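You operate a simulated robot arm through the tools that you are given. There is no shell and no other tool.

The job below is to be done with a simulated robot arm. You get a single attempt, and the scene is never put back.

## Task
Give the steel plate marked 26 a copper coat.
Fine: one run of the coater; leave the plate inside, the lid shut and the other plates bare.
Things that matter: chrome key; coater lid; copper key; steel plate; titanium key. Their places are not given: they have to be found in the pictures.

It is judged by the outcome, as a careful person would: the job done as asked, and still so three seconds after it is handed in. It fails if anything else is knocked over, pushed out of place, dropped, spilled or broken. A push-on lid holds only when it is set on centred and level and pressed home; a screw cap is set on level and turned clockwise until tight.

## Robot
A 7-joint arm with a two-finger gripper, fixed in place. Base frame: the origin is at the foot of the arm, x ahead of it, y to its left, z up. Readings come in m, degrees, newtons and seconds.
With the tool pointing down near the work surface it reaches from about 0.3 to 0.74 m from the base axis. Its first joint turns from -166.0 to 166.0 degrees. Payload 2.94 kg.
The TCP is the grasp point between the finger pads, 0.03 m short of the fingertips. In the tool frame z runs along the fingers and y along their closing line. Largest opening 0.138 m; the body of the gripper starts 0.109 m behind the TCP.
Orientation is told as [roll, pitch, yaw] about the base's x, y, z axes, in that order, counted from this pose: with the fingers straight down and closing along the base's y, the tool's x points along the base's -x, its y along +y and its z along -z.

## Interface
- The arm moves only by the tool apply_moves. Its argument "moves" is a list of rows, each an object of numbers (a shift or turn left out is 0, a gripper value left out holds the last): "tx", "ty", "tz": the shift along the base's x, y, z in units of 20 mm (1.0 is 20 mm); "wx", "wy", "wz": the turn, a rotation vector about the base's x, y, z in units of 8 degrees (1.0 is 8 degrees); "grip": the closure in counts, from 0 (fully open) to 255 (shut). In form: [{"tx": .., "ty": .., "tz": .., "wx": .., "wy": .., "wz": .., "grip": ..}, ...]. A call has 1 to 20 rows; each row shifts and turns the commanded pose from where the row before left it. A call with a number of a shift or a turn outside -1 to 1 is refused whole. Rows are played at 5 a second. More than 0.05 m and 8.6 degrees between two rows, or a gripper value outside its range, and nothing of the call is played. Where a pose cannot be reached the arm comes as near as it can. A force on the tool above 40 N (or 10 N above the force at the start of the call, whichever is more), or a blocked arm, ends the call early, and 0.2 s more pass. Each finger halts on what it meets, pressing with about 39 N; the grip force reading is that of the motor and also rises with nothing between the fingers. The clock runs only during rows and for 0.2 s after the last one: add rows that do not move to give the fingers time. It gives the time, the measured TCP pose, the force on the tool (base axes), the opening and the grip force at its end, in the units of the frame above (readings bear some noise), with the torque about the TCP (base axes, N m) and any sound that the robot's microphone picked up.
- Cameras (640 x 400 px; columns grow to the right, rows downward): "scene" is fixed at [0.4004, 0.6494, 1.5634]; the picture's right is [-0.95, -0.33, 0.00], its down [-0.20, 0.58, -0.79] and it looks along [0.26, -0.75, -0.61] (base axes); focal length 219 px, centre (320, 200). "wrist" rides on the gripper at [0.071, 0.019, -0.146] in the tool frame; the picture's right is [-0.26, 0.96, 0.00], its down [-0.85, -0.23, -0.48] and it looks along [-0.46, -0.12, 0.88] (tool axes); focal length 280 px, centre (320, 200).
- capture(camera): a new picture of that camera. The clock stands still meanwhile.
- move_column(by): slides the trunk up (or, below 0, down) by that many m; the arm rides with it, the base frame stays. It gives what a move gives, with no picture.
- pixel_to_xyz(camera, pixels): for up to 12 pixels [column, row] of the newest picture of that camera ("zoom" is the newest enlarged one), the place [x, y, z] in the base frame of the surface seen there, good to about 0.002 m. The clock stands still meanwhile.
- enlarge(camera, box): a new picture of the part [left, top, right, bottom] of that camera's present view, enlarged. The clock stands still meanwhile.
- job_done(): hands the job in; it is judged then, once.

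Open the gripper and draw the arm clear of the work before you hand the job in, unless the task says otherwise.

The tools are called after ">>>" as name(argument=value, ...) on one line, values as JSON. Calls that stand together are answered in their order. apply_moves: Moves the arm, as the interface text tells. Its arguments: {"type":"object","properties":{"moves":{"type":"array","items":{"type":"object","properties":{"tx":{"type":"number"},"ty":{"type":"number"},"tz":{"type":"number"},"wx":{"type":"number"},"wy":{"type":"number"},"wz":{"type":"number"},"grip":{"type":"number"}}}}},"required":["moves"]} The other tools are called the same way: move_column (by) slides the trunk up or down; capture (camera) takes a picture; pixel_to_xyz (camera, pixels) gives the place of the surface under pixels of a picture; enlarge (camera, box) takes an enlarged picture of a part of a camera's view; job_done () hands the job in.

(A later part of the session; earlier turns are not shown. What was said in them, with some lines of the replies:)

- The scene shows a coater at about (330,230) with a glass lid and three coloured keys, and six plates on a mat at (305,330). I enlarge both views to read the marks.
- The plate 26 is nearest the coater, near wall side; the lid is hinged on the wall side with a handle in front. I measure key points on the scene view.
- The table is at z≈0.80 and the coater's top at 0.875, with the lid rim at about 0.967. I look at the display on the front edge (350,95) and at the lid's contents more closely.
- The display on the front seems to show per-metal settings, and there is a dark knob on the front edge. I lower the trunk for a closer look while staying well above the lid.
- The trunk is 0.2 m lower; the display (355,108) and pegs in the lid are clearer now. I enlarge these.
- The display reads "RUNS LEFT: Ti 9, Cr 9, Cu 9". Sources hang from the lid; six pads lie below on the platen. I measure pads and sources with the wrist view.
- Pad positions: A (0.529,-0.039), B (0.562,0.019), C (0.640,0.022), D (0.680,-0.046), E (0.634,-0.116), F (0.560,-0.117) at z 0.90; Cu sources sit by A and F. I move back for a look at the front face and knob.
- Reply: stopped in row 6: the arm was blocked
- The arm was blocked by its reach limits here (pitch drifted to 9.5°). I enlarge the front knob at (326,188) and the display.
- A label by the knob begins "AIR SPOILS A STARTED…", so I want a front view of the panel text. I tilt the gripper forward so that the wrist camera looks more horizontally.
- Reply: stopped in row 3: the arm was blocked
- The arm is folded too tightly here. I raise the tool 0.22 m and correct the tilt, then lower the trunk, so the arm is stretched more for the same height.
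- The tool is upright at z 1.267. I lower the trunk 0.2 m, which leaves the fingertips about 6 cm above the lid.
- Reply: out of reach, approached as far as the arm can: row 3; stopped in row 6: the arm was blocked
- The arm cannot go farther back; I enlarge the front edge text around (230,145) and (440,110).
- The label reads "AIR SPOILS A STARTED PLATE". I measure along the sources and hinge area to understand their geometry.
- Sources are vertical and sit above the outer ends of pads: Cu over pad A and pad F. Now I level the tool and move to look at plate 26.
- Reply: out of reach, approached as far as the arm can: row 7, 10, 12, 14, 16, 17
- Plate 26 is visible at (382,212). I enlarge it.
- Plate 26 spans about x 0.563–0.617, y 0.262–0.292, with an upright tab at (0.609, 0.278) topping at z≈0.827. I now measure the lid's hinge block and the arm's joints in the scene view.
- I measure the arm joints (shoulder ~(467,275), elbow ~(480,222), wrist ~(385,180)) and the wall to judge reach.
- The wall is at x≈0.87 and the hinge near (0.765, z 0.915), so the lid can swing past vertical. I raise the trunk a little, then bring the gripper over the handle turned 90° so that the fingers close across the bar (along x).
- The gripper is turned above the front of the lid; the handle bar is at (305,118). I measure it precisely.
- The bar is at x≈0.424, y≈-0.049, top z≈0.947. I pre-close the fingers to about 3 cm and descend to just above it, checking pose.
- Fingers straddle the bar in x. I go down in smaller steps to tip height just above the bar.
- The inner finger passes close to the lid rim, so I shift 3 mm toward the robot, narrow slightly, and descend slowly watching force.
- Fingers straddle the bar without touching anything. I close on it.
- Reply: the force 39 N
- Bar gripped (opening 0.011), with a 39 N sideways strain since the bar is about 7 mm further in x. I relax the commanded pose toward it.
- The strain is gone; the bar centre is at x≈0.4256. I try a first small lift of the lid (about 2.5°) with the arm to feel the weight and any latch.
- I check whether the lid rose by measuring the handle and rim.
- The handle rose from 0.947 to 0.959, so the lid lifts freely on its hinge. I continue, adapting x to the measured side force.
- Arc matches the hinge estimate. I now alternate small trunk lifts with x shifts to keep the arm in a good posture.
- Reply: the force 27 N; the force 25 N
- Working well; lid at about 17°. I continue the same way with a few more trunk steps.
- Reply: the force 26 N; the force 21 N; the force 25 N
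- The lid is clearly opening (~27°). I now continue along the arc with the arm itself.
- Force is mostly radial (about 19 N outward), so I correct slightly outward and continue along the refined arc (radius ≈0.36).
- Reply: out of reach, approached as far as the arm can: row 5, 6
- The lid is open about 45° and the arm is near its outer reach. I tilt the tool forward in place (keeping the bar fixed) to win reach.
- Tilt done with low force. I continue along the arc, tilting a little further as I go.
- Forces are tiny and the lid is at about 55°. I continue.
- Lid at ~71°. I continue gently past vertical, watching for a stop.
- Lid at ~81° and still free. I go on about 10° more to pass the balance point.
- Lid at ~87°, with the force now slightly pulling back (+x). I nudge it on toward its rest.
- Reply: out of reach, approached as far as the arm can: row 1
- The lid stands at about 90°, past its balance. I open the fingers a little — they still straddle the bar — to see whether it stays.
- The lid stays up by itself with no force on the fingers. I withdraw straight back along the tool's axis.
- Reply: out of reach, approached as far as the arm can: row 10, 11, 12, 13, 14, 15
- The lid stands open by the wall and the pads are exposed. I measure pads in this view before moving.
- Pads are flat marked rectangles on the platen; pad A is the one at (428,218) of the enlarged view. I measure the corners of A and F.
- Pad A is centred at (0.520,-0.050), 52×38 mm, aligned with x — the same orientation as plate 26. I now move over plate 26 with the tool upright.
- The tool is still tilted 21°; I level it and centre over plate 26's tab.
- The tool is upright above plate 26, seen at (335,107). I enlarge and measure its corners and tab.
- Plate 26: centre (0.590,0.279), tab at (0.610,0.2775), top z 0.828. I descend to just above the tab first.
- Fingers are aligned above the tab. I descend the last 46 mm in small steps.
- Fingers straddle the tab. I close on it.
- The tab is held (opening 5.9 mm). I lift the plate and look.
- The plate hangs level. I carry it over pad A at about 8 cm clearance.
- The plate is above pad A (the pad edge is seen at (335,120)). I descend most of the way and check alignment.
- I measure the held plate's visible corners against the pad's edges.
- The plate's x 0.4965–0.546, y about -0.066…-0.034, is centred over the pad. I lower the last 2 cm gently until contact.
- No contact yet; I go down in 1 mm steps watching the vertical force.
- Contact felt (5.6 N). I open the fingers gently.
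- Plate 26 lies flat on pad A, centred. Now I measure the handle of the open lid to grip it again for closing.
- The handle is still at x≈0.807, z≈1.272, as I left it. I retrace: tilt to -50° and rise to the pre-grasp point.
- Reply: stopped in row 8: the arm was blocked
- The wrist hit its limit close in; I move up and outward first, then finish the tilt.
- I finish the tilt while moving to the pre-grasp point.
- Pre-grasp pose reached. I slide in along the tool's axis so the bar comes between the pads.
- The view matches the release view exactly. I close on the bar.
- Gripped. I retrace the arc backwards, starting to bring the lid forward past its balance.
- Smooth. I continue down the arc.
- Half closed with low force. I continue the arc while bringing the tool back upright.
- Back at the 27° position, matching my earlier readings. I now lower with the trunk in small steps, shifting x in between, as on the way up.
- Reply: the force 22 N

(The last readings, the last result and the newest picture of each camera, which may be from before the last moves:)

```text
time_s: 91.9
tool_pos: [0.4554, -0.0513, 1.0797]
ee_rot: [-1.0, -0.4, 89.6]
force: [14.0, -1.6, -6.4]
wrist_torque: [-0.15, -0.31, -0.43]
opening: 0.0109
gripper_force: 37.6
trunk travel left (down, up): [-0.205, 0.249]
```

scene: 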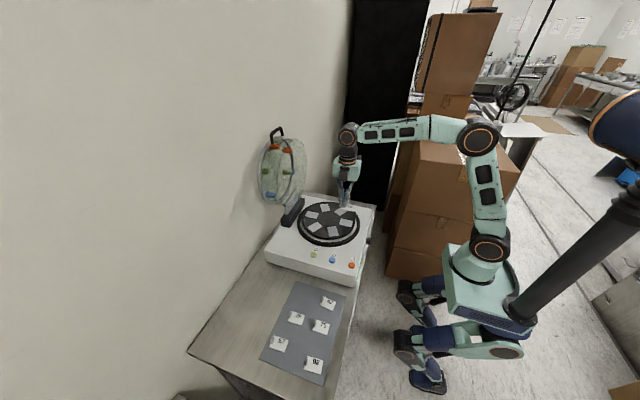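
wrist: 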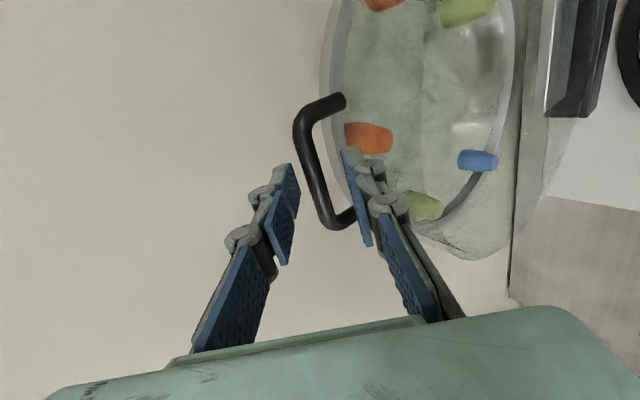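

Continuing with the same scheme.

>>> move_column(by=-0.018)

>>> apply_moves(moves=[{"tx": -0.2}, {"tx": -0.15}, {}])

>>> move_column(by=-0.02)

>>> apply_moves(moves=[{"tx": -0.15}, {"tx": -0.13}, {}])

>>> move_column(by=-0.02)

>>> apply_moves(moves=[{"tx": -0.13}, {"tx": -0.1}, {}])

```text
time_s: 92.5
tool_pos: [0.4487, -0.051, 1.0614]
ee_rot: [-0.6, -0.4, 89.6]
force: [-15.7, -0.4, 0.9]
wrist_torque: [0.2, 0.36, -0.44]
opening: 0.0111
gripper_force: 37.9
trunk travel left (down, up): [-0.187, 0.267]
```

```text
time_s: 93.3
tool_pos: [0.4477, -0.0524, 1.0619]
ee_rot: [-1.1, -0.4, 89.6]
force: [11.9, -1.1, -4.9]
wrist_torque: [-0.05, -0.31, -0.45]
opening: 0.0108
gripper_force: 37.9
trunk travel left (down, up): [-0.187, 0.267]
```

```text
time_s: 94.0
tool_pos: [0.4415, -0.0516, 1.0413]
ee_rot: [-0.6, -0.5, 89.6]
force: [-18.2, -0.1, 1.3]
wrist_torque: [0.23, 0.42, -0.45]
opening: 0.0107
gripper_force: 38.1
trunk travel left (down, up): [-0.167, 0.287]
```

```text
time_s: 94.8
tool_pos: [0.4411, -0.0521, 1.0429]
ee_rot: [-1.2, -0.3, 89.6]
force: [2.3, -2.8, -1.4]
wrist_torque: [-0.12, -0.15, -0.45]
opening: 0.011
gripper_force: 37.5
trunk travel left (down, up): [-0.167, 0.287]
```

```text
time_s: 95.5
tool_pos: [0.4357, -0.052, 1.0234]
ee_rot: [-0.7, -0.6, 89.5]
force: [-22.9, -2.9, 0.3]
wrist_torque: [0.04, 0.42, -0.48]
opening: 0.0109
gripper_force: 38.4
trunk travel left (down, up): [-0.147, 0.307]
```

```text
time_s: 96.3
tool_pos: [0.4358, -0.0505, 1.0225]
ee_rot: [-1.1, -0.4, 89.6]
force: [0.8, -6.5, -0.5]
wrist_torque: [-0.17, -0.09, -0.47]
opening: 0.0111
gripper_force: 37.6
trunk travel left (down, up): [-0.147, 0.307]
```

Nearly closed (about 11° left). I lead 4 mm in x, lower the trunk 20 mm, then finish with the arm.

>>> apply_moves(moves=[{"tx": -0.12}, {}])

>>> move_column(by=-0.022)

>>> apply_moves(moves=[{"tx": -0.1}, {"tx": -0.05, "tz": -0.3}, {"tx": -0.04, "tz": -0.3}, {}])

```text
time_s: 96.9
tool_pos: [0.4361, -0.0512, 1.0221]
ee_rot: [-1.1, -0.5, 89.7]
force: [18.9, -8.0, -4.9]
wrist_torque: [-0.24, -0.36, -0.48]
opening: 0.0108
gripper_force: 38.1
trunk travel left (down, up): [-0.147, 0.307]
```

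```text
time_s: 97.5
tool_pos: [0.4304, -0.0511, 0.9994]
ee_rot: [-0.5, -0.4, 89.5]
force: [-1.8, -7.6, -3.5]
wrist_torque: [-0.02, 0.15, -0.42]
opening: 0.0109
gripper_force: 38.0
trunk travel left (down, up): [-0.125, 0.329]
```

```text
time_s: 98.5
tool_pos: [0.43, -0.0517, 0.9878]
ee_rot: [-0.9, -0.4, 89.5]
force: [4.3, -10.0, -1.2]
wrist_torque: [-0.12, -0.14, -0.47]
opening: 0.0109
gripper_force: 37.7
trunk travel left (down, up): [-0.125, 0.329]
```

I lower the last 3 cm gently until the lid seats.

>>> apply_moves(moves=[{"tx": -0.04, "tz": -0.3}, {"tx": -0.04, "tz": -0.3}, {"tx": -0.02, "tz": -0.3}, {"tx": -0.02, "tz": -0.25}, {}])

>>> enlarge(camera="scene", box=[275, 170, 395, 250])

```text
time_s: 99.8
tool_pos: [0.4252, -0.0509, 0.9637]
ee_rot: [-0.9, -0.5, 89.6]
force: [1.9, -7.9, -1.4]
wrist_torque: [0.07, -0.1, -0.46]
opening: 0.0107
gripper_force: 37.8
trunk travel left (down, up): [-0.125, 0.329]
```

```text
5.00 times, centred on (335, 210) of scene
```

zoom: 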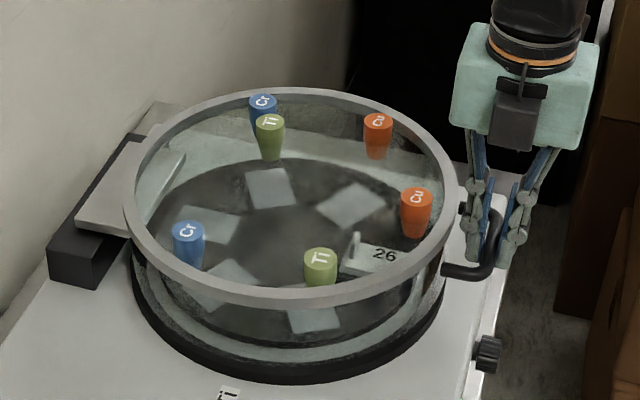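

Almost seated; plate 26 is in place under the Cu source. I press down in 2 mm steps until contact.

>>> apply_moves(moves=[{"tz": -0.12}, {"tz": -0.12}, {"tz": -0.12}, {}])

>>> enlarge(camera="scene", box=[275, 170, 395, 250])

>>> pixel_to_xyz(camera="zoom", pixels=[[455, 267], [480, 271], [447, 205], [300, 292], [415, 190], [435, 240]])

```text
time_s: 100.8
tool_pos: [0.4261, -0.0502, 0.9574]
ee_rot: [-1.0, -0.6, 89.7]
force: [-0.1, -9.9, -0.7]
wrist_torque: [0.02, -0.02, -0.49]
opening: 0.0107
gripper_force: 38.0
trunk travel left (down, up): [-0.125, 0.329]
```

```text
5.00 times, centred on (335, 210) of scene
```

zoom: 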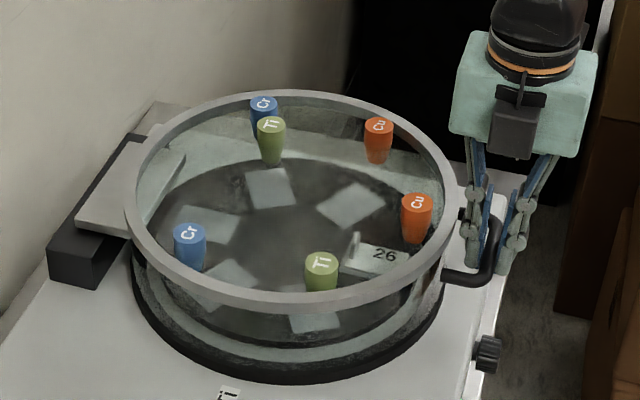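

```text
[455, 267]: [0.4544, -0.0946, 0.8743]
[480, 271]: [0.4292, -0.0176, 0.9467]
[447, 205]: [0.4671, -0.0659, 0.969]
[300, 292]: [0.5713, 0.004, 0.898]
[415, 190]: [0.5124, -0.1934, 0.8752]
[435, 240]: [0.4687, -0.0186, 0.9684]
```

Handle is back at z 0.947 (closed height), rim 0.968. I press slightly further to make sure it is seated.

>>> apply_moves(moves=[{"tz": -0.1}, {}])

>>> apply_moves(moves=[{"tz": -0.1}, {}])

```text
time_s: 101.3
tool_pos: [0.4245, -0.0513, 0.9566]
ee_rot: [-0.9, -0.5, 89.5]
force: [-1.4, -8.7, -1.7]
wrist_torque: [-0.26, -0.01, -0.49]
opening: 0.0111
gripper_force: 38.2
trunk travel left (down, up): [-0.125, 0.329]
```

```text
time_s: 102.0
tool_pos: [0.4256, -0.0499, 0.9532]
ee_rot: [-1.0, -0.6, 89.6]
force: [-1.8, -10.2, 3.0]
wrist_torque: [0.03, 0.03, -0.46]
opening: 0.0109
gripper_force: 37.7
trunk travel left (down, up): [-0.125, 0.329]
```

>>> apply_moves(moves=[{"tz": -0.1}, {}])

>>> enlarge(camera="scene", box=[275, 170, 395, 250])

>>> pixel_to_xyz(camera="zoom", pixels=[[455, 275], [480, 273], [447, 207], [300, 297], [435, 244], [416, 200]])

```text
time_s: 102.5
tool_pos: [0.4262, -0.052, 0.9546]
ee_rot: [-1.2, -0.5, 89.5]
force: [-2.5, -8.4, 17.3]
wrist_torque: [-0.06, 0.06, -0.51]
opening: 0.0111
gripper_force: 37.8
trunk travel left (down, up): [-0.125, 0.329]
```

```text
5.00 times, centred on (335, 210) of scene
```

zoom: 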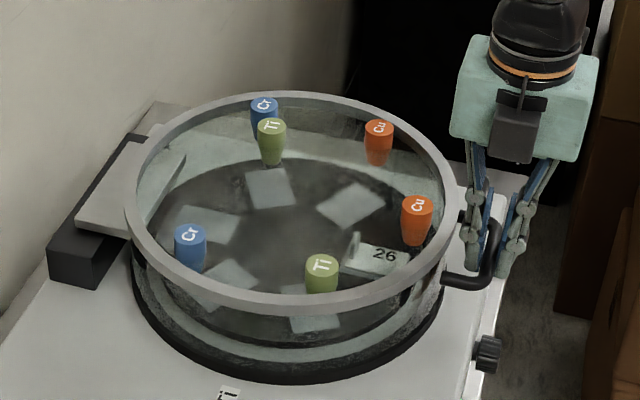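

```text
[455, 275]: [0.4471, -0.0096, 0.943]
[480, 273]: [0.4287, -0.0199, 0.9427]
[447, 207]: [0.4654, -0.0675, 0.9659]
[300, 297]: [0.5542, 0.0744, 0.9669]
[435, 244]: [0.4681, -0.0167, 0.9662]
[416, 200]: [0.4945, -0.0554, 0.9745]
```

The lid is seated (17 N upward reaction, rim at 0.966 as at first). I ease the pressure and open just enough to leave the bar.

>>> apply_moves(moves=[{"tz": 0.1}, {"grip": 225}, {"grip": 208}, {}, {"tx": -0.1}, {}])

>>> enlarge(camera="wrist", box=[200, 60, 420, 280])

```text
time_s: 104.0
tool_pos: [0.4247, -0.0512, 0.9544]
ee_rot: [-1.0, -0.3, 89.6]
force: [0.1, 0.1, -0.3]
wrist_torque: [-0.01, -0.02, 0.02]
opening: 0.0258
gripper_force: 0.1
trunk travel left (down, up): [-0.125, 0.329]
```

```text
1.82 times, centred on (310, 170) of wrist
```

zoom: 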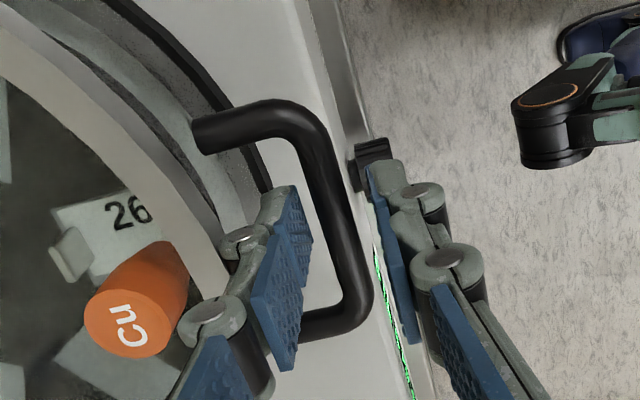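

The fingers are free. I rise clear of the lid, close the fingers, and move over the copper key at (0.450,0.148).

>>> apply_moves(moves=[{"tz": 0.4}, {"tz": 0.6}, {"tz": 1}, {"tz": 1}, {"tz": 1}, {"tz": 1}, {"grip": 255, "ty": 0.9}, {"ty": 0.9, "tx": 0.13}, {"ty": 0.9, "tx": 0.13}, {"ty": 0.9, "tx": 0.13}, {"ty": 0.9, "tx": 0.13}, {"ty": 0.9, "tx": 0.13}, {"ty": 0.9, "tx": 0.13}, {"ty": 0.9, "tx": 0.13}, {"ty": 0.9, "tx": 0.13}, {"ty": 0.9, "tx": 0.13}, {"ty": 0.9, "tx": 0.13}, {}])

>>> capture(camera="wrist")

>>> enlarge(camera="scene", box=[275, 180, 395, 290])

```text
time_s: 107.8
tool_pos: [0.4494, 0.1479, 1.0552]
ee_rot: [-1.0, -0.4, 89.6]
force: [-0.2, 0.6, -0.1]
wrist_torque: [0.02, -0.03, 0.02]
opening: 0.0001
gripper_force: 28.3
trunk travel left (down, up): [-0.125, 0.329]
```

```text
taken
```

wrist: 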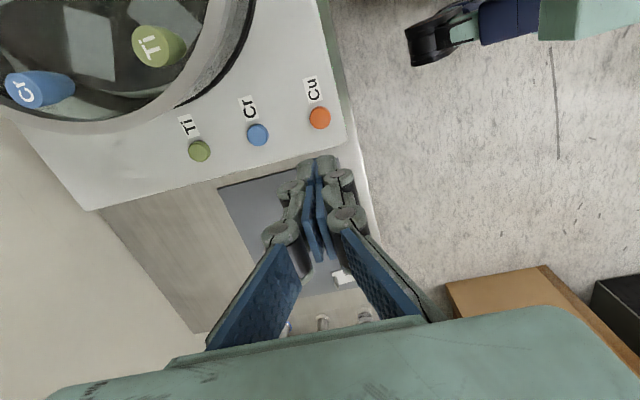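

```text
3.64 times, centred on (335, 235) of scene
```

zoom: 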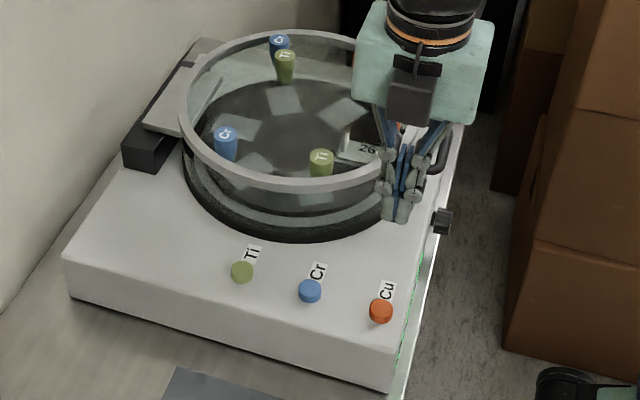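

I check the copper key's position in this view at (319,118).

>>> pixel_to_xyz(camera="wrist", pixels=[[319, 118], [313, 118], [326, 118], [319, 110], [257, 134]])

>>> apply_moves(moves=[{"tz": -1}, {"tz": -1}, {"tz": -1}, {"tz": -1}, {"tz": -1}, {"tz": -0.5}, {}])

>>> enlarge(camera="scene", box=[320, 220, 390, 290])

>>> capture(camera="wrist")

```text
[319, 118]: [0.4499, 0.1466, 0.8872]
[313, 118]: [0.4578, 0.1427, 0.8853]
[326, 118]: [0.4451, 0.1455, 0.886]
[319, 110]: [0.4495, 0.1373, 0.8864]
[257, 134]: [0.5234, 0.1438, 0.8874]
```

```text
time_s: 109.3
tool_pos: [0.4501, 0.1453, 0.9444]
ee_rot: [-0.9, -0.4, 89.6]
force: [-0.7, -0.2, -0.1]
wrist_torque: [0.0, 0.01, 0.0]
opening: 0.0002
gripper_force: 29.0
trunk travel left (down, up): [-0.125, 0.329]
```

```text
5.71 times, centred on (355, 255) of scene
```

zoom: 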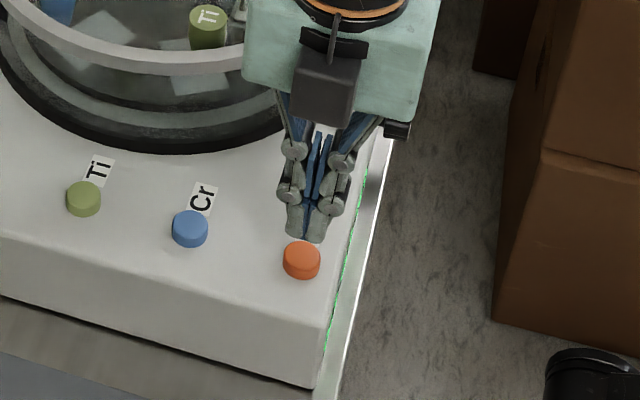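

```text
taken
```

wrist: 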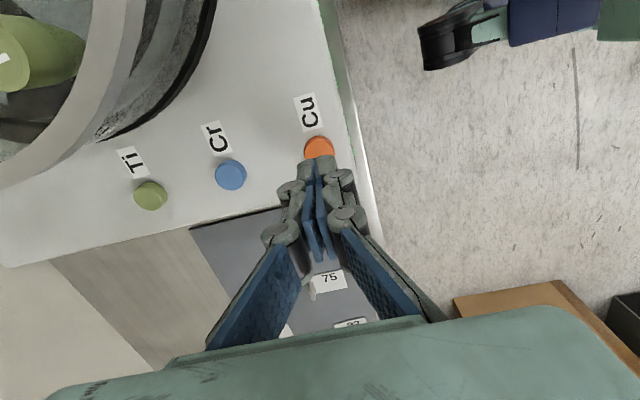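

Fingertips are right above the copper key. I come down to just above it, then press slowly.

>>> apply_moves(moves=[{"tz": -0.5}, {"tz": -0.5}, {"tz": -0.15}, {}])

>>> apply_moves(moves=[{"tz": -0.1}, {"tz": -0.1}, {}])

```text
time_s: 110.3
tool_pos: [0.4493, 0.1474, 0.9212]
ee_rot: [-1.0, -0.4, 89.6]
force: [0.0, 0.9, 0.0]
wrist_torque: [0.02, 0.0, 0.01]
opening: 0.0002
gripper_force: 28.0
trunk travel left (down, up): [-0.125, 0.329]
```

```text
time_s: 111.2
tool_pos: [0.4486, 0.1466, 0.918]
ee_rot: [-0.9, -0.4, 89.6]
force: [0.3, -0.1, -0.1]
wrist_torque: [0.01, -0.02, -0.04]
opening: 0.0
gripper_force: 28.4
trunk travel left (down, up): [-0.125, 0.329]
```

>>> apply_moves(moves=[{"tz": -0.08}, {"tz": -0.08}, {}])

```text
time_s: 112.0
tool_pos: [0.4494, 0.1483, 0.9134]
ee_rot: [-0.9, -0.3, 89.7]
force: [-0.2, 0.4, 0.6]
wrist_torque: [-0.02, 0.01, 0.02]
opening: 0.0001
gripper_force: 28.1
trunk travel left (down, up): [-0.125, 0.329]
```

Still little force; I continue in 1.5 mm steps and listen.

>>> apply_moves(moves=[{"tz": -0.08}, {}])

>>> enlarge(camera="wrist", box=[260, 100, 380, 200])

```text
time_s: 112.5
tool_pos: [0.4505, 0.1474, 0.9125]
ee_rot: [-0.8, -0.4, 89.6]
force: [0.1, -0.6, 0.1]
wrist_torque: [-0.01, -0.05, 0.03]
opening: 0.0
gripper_force: 28.3
trunk travel left (down, up): [-0.125, 0.329]
```

```text
4.00 times, centred on (320, 150) of wrist
```

zoom: 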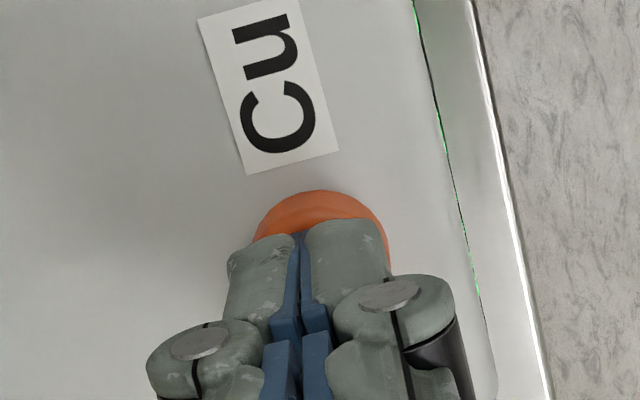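

Contact not yet made. I continue pressing in small steps.

>>> apply_moves(moves=[{"tz": -0.06}, {}])

>>> apply_moves(moves=[{"tz": -0.06}, {}])

>>> apply_moves(moves=[{"tz": -0.06}, {}])

```text
time_s: 113.2
tool_pos: [0.4503, 0.148, 0.9125]
ee_rot: [-0.9, -0.5, 89.5]
force: [0.0, -0.2, 0.4]
wrist_torque: [-0.04, 0.01, 0.02]
opening: 0.0002
gripper_force: 28.7
trunk travel left (down, up): [-0.125, 0.329]
```

```text
time_s: 113.8
tool_pos: [0.4498, 0.1477, 0.9104]
ee_rot: [-1.0, -0.3, 89.5]
force: [0.0, -1.1, 1.8]
wrist_torque: [-0.05, 0.0, -0.02]
opening: 0.006
gripper_force: 28.7
trunk travel left (down, up): [-0.125, 0.329]
```

```text
time_s: 114.3
tool_pos: [0.4501, 0.1488, 0.9094]
ee_rot: [-1.0, -0.5, 89.6]
force: [2.0, -0.1, 2.5]
wrist_torque: [0.01, -0.02, 0.04]
opening: 0.0057
gripper_force: 29.0
trunk travel left (down, up): [-0.125, 0.329]
```

Light contact with the key (2.5 N). I keep pressing gently and check the view.

>>> apply_moves(moves=[{"tz": -0.06}, {}])

>>> enlarge(camera="wrist", box=[260, 100, 380, 200])

>>> enlarge(camera="scene", box=[320, 220, 390, 290])

```text
time_s: 115.0
tool_pos: [0.4487, 0.148, 0.9088]
ee_rot: [-0.9, -0.5, 89.6]
force: [0.0, -0.6, 4.0]
wrist_torque: [0.0, 0.0, 0.0]
opening: 0.006
gripper_force: 28.3
trunk travel left (down, up): [-0.125, 0.329]
heard: click
```

```text
4.00 times, centred on (320, 150) of wrist
```

zoom: 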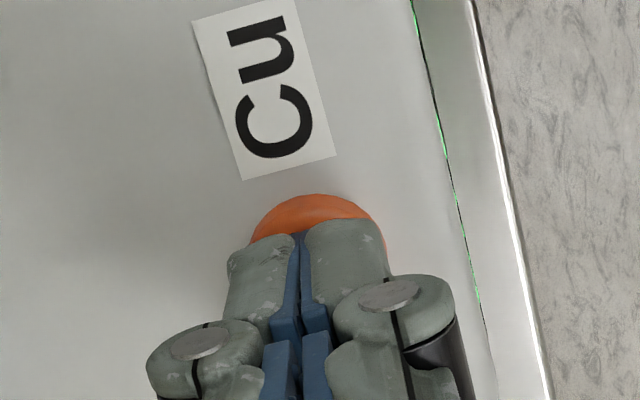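

```text
5.71 times, centred on (355, 255) of scene
```

zoom: 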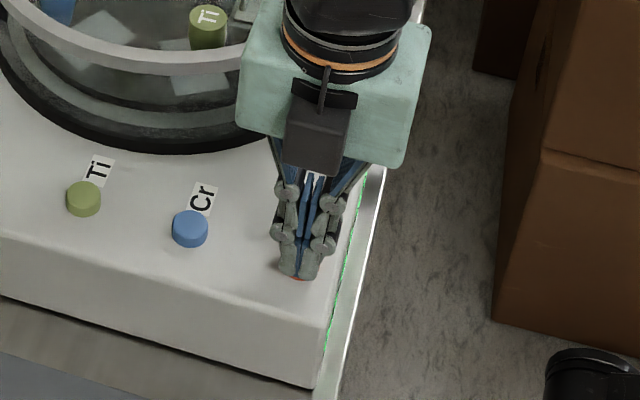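

Click heard: the key registered once. I lift straight off and wait, listening for the run, keeping the lid closed.

>>> apply_moves(moves=[{"tz": 0.5}, {"tz": 0.8}, {"tz": 1}, {"tz": 1}, {"tz": 1}, {"tz": 1}, {"tz": 1}, {}])

>>> capture(camera="wrist")

>>> enlarge(camera="scene", box=[280, 175, 380, 290])

```text
time_s: 116.8
tool_pos: [0.4489, 0.1474, 1.0325]
ee_rot: [-1.0, -0.4, 89.6]
force: [-0.7, 0.0, 0.4]
wrist_torque: [-0.02, 0.01, 0.01]
opening: 0.0
gripper_force: 28.8
trunk travel left (down, up): [-0.125, 0.329]
```

```text
taken
```

wrist: 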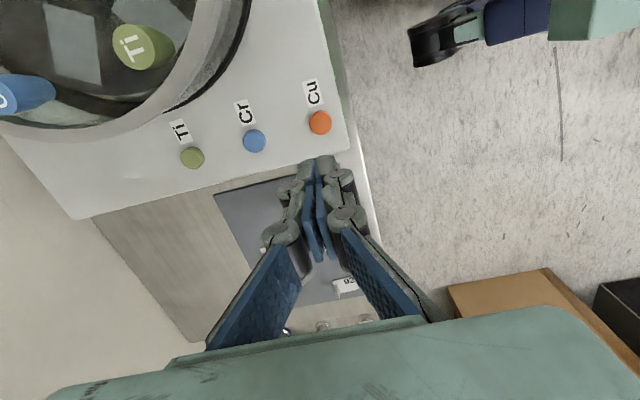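

```text
3.48 times, centred on (330, 232) of scene
```

zoom: 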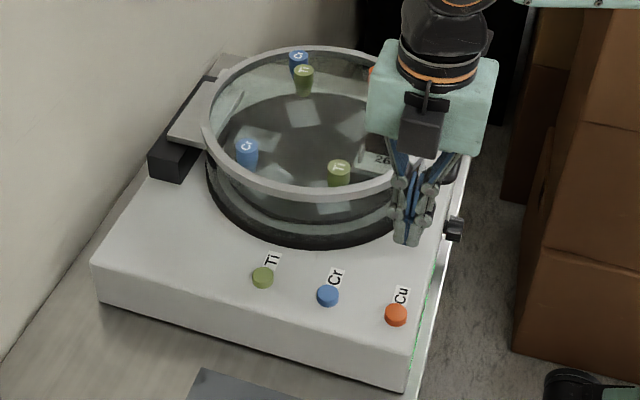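

The key popped back. I lift away and turn the gripper back to see the display and the plate through the lid.

>>> move_column(by=0.1)

>>> apply_moves(moves=[{"wz": -0.8, "tz": 0.4, "tx": -0.1, "grip": 0}, {"wz": -0.8, "tz": 0.4, "tx": -0.1}, {"wz": -0.8, "tx": -0.1}, {"wz": -0.8, "tx": -0.1}, {"wz": -0.8, "ty": -0.5}, {"wz": -0.8, "ty": -0.5}, {"wz": -0.8, "ty": -0.5}, {"wz": -0.8, "ty": -0.5}, {"wz": -0.8, "ty": -0.5}, {"wz": -0.8, "ty": -0.5}, {"wz": -0.8, "ty": -0.5}, {"wz": -0.8, "ty": -0.5}, {"wz": -0.8, "ty": -0.5}, {"wz": -0.8, "ty": -0.5}, {}])

>>> capture(camera="wrist")

>>> capture(camera="scene")

```text
time_s: 118.1
tool_pos: [0.4491, 0.1477, 1.1334]
ee_rot: [-1.0, -0.5, 89.6]
force: [-0.3, 0.2, -0.8]
wrist_torque: [-0.01, 0.01, -0.03]
opening: 0.0
gripper_force: 28.6
trunk travel left (down, up): [-0.225, 0.229]
```

```text
time_s: 121.3
tool_pos: [0.44, 0.0487, 1.1484]
ee_rot: [-0.9, -0.5, 0.0]
force: [-0.2, 0.4, -0.3]
wrist_torque: [-0.02, 0.01, 0.02]
opening: 0.1382
gripper_force: 0.1
trunk travel left (down, up): [-0.225, 0.229]
```

```text
taken
```

wrist: 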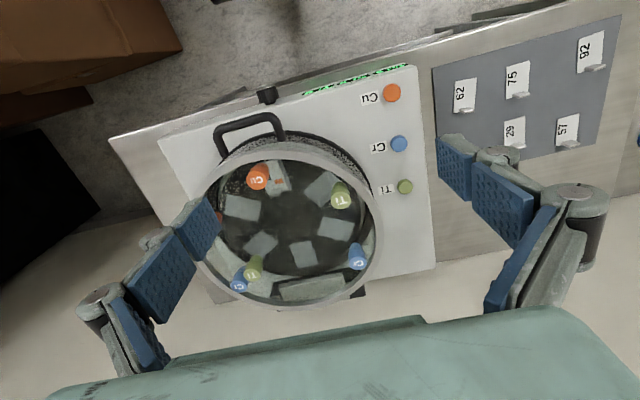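

```text
taken
```

scene: 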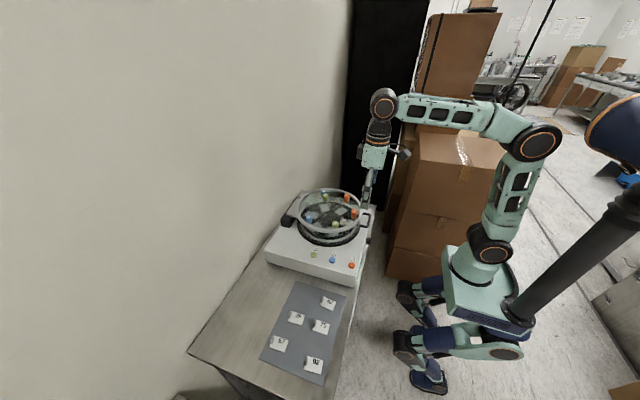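

>>> enlarge(camera="wrist", box=[240, 140, 340, 220])

>>> enlarge(camera="wrist", box=[290, 50, 420, 130])

>>> enlarge(camera="scene", box=[310, 180, 380, 240])

```text
5.00 times, centred on (290, 180) of wrist
```

zoom: 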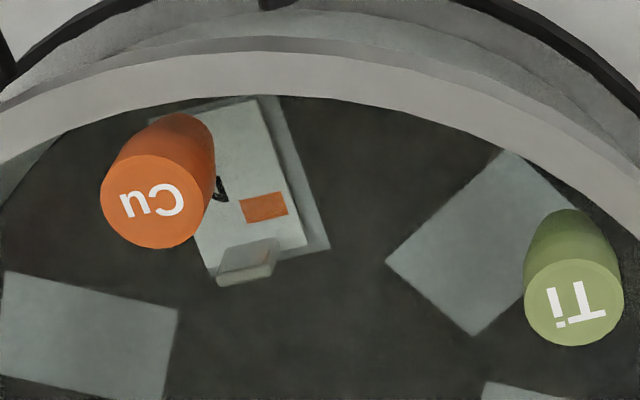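

```text
4.92 times, centred on (355, 90) of wrist
```

zoom: 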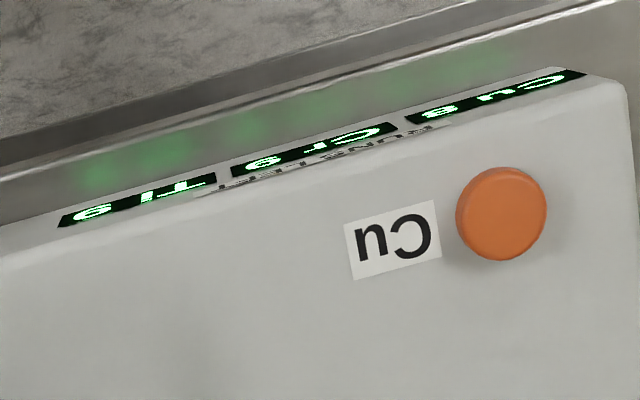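

```text
6.67 times, centred on (345, 210) of scene
```

zoom: 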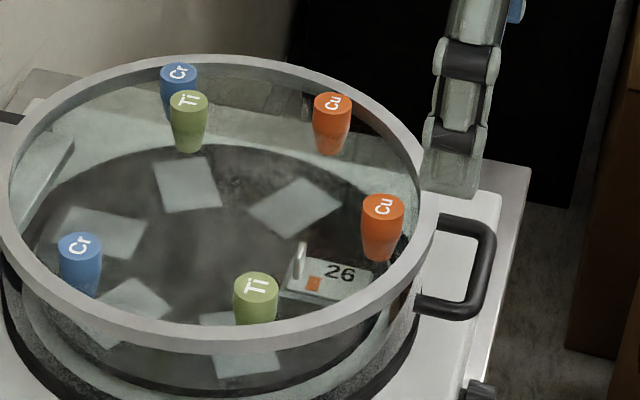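

The Cu counter went from 9 to 8 and plate 26 shows a copper patch. I raise the arm clear and wait some seconds to see that the run ends.

>>> apply_moves(moves=[{"tz": 0.8}, {"tz": 0.8}, {"tz": 0.8}, {"tz": 0.8}, {"tz": 0.8}, {}, {}, {}, {}, {}, {}, {}, {}, {}, {}, {}, {}, {}, {}, {}])

>>> enlarge(camera="scene", box=[310, 180, 380, 240])

>>> capture(camera="wrist")

>>> enlarge(camera="scene", box=[240, 180, 390, 390])

```text
time_s: 125.5
tool_pos: [0.4428, 0.0481, 1.229]
ee_rot: [-0.9, -0.4, 0.0]
force: [-0.4, -0.6, -0.2]
wrist_torque: [0.0, 0.01, -0.02]
opening: 0.1379
gripper_force: 0.0
trunk travel left (down, up): [-0.225, 0.229]
```

```text
6.67 times, centred on (345, 210) of scene
```

zoom: 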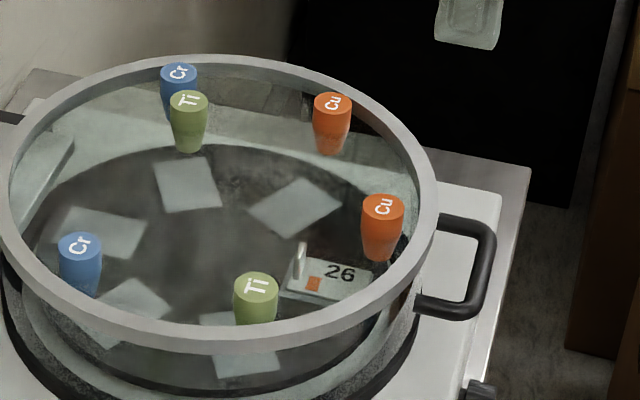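

```text
taken
```

wrist: 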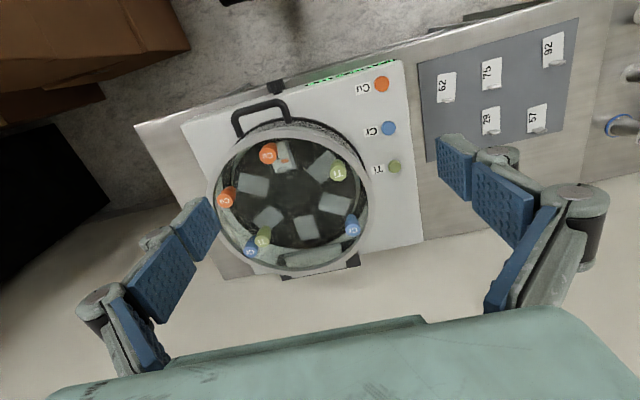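

```text
1.90 times, centred on (315, 285) of scene
```

zoom: 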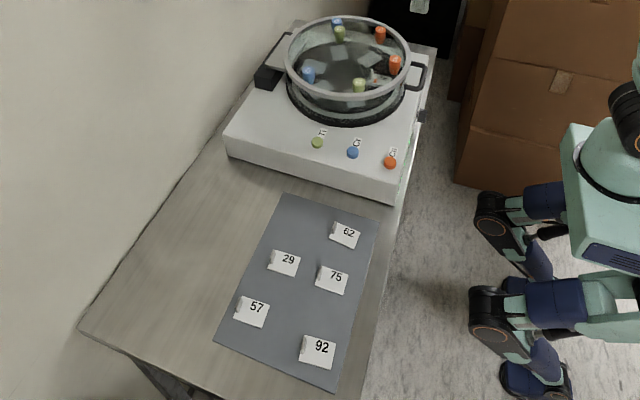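

The copper patch on plate 26 is stable, the lid is shut, the display shows one Cu run used, and the other plates lie bare on the mat. The arm is clear with the gripper open, so I hand the job in.

>>> job_done()

```text
The job is handed in.
```

Plate 26 now has its copper coat, from a single run of the coater. It lies inside under a copper source, with the lid shut.

- **Run:** I pressed the copper key once and heard it click. The display's copper count dropped from 9 to 8, and a copper patch showed on plate 26 through the lid.
- **Lid:** It closed back to its original height. I did not open it again, since the coater's label says "AIR SPOILS A STARTED PLATE".
- **Other plates:** 29, 57, 62, 75 and 92 were not touched and are still bare on the mat.

I watched for several seconds after the run and nothing changed. I then handed the job in with the gripper open and the arm clear.
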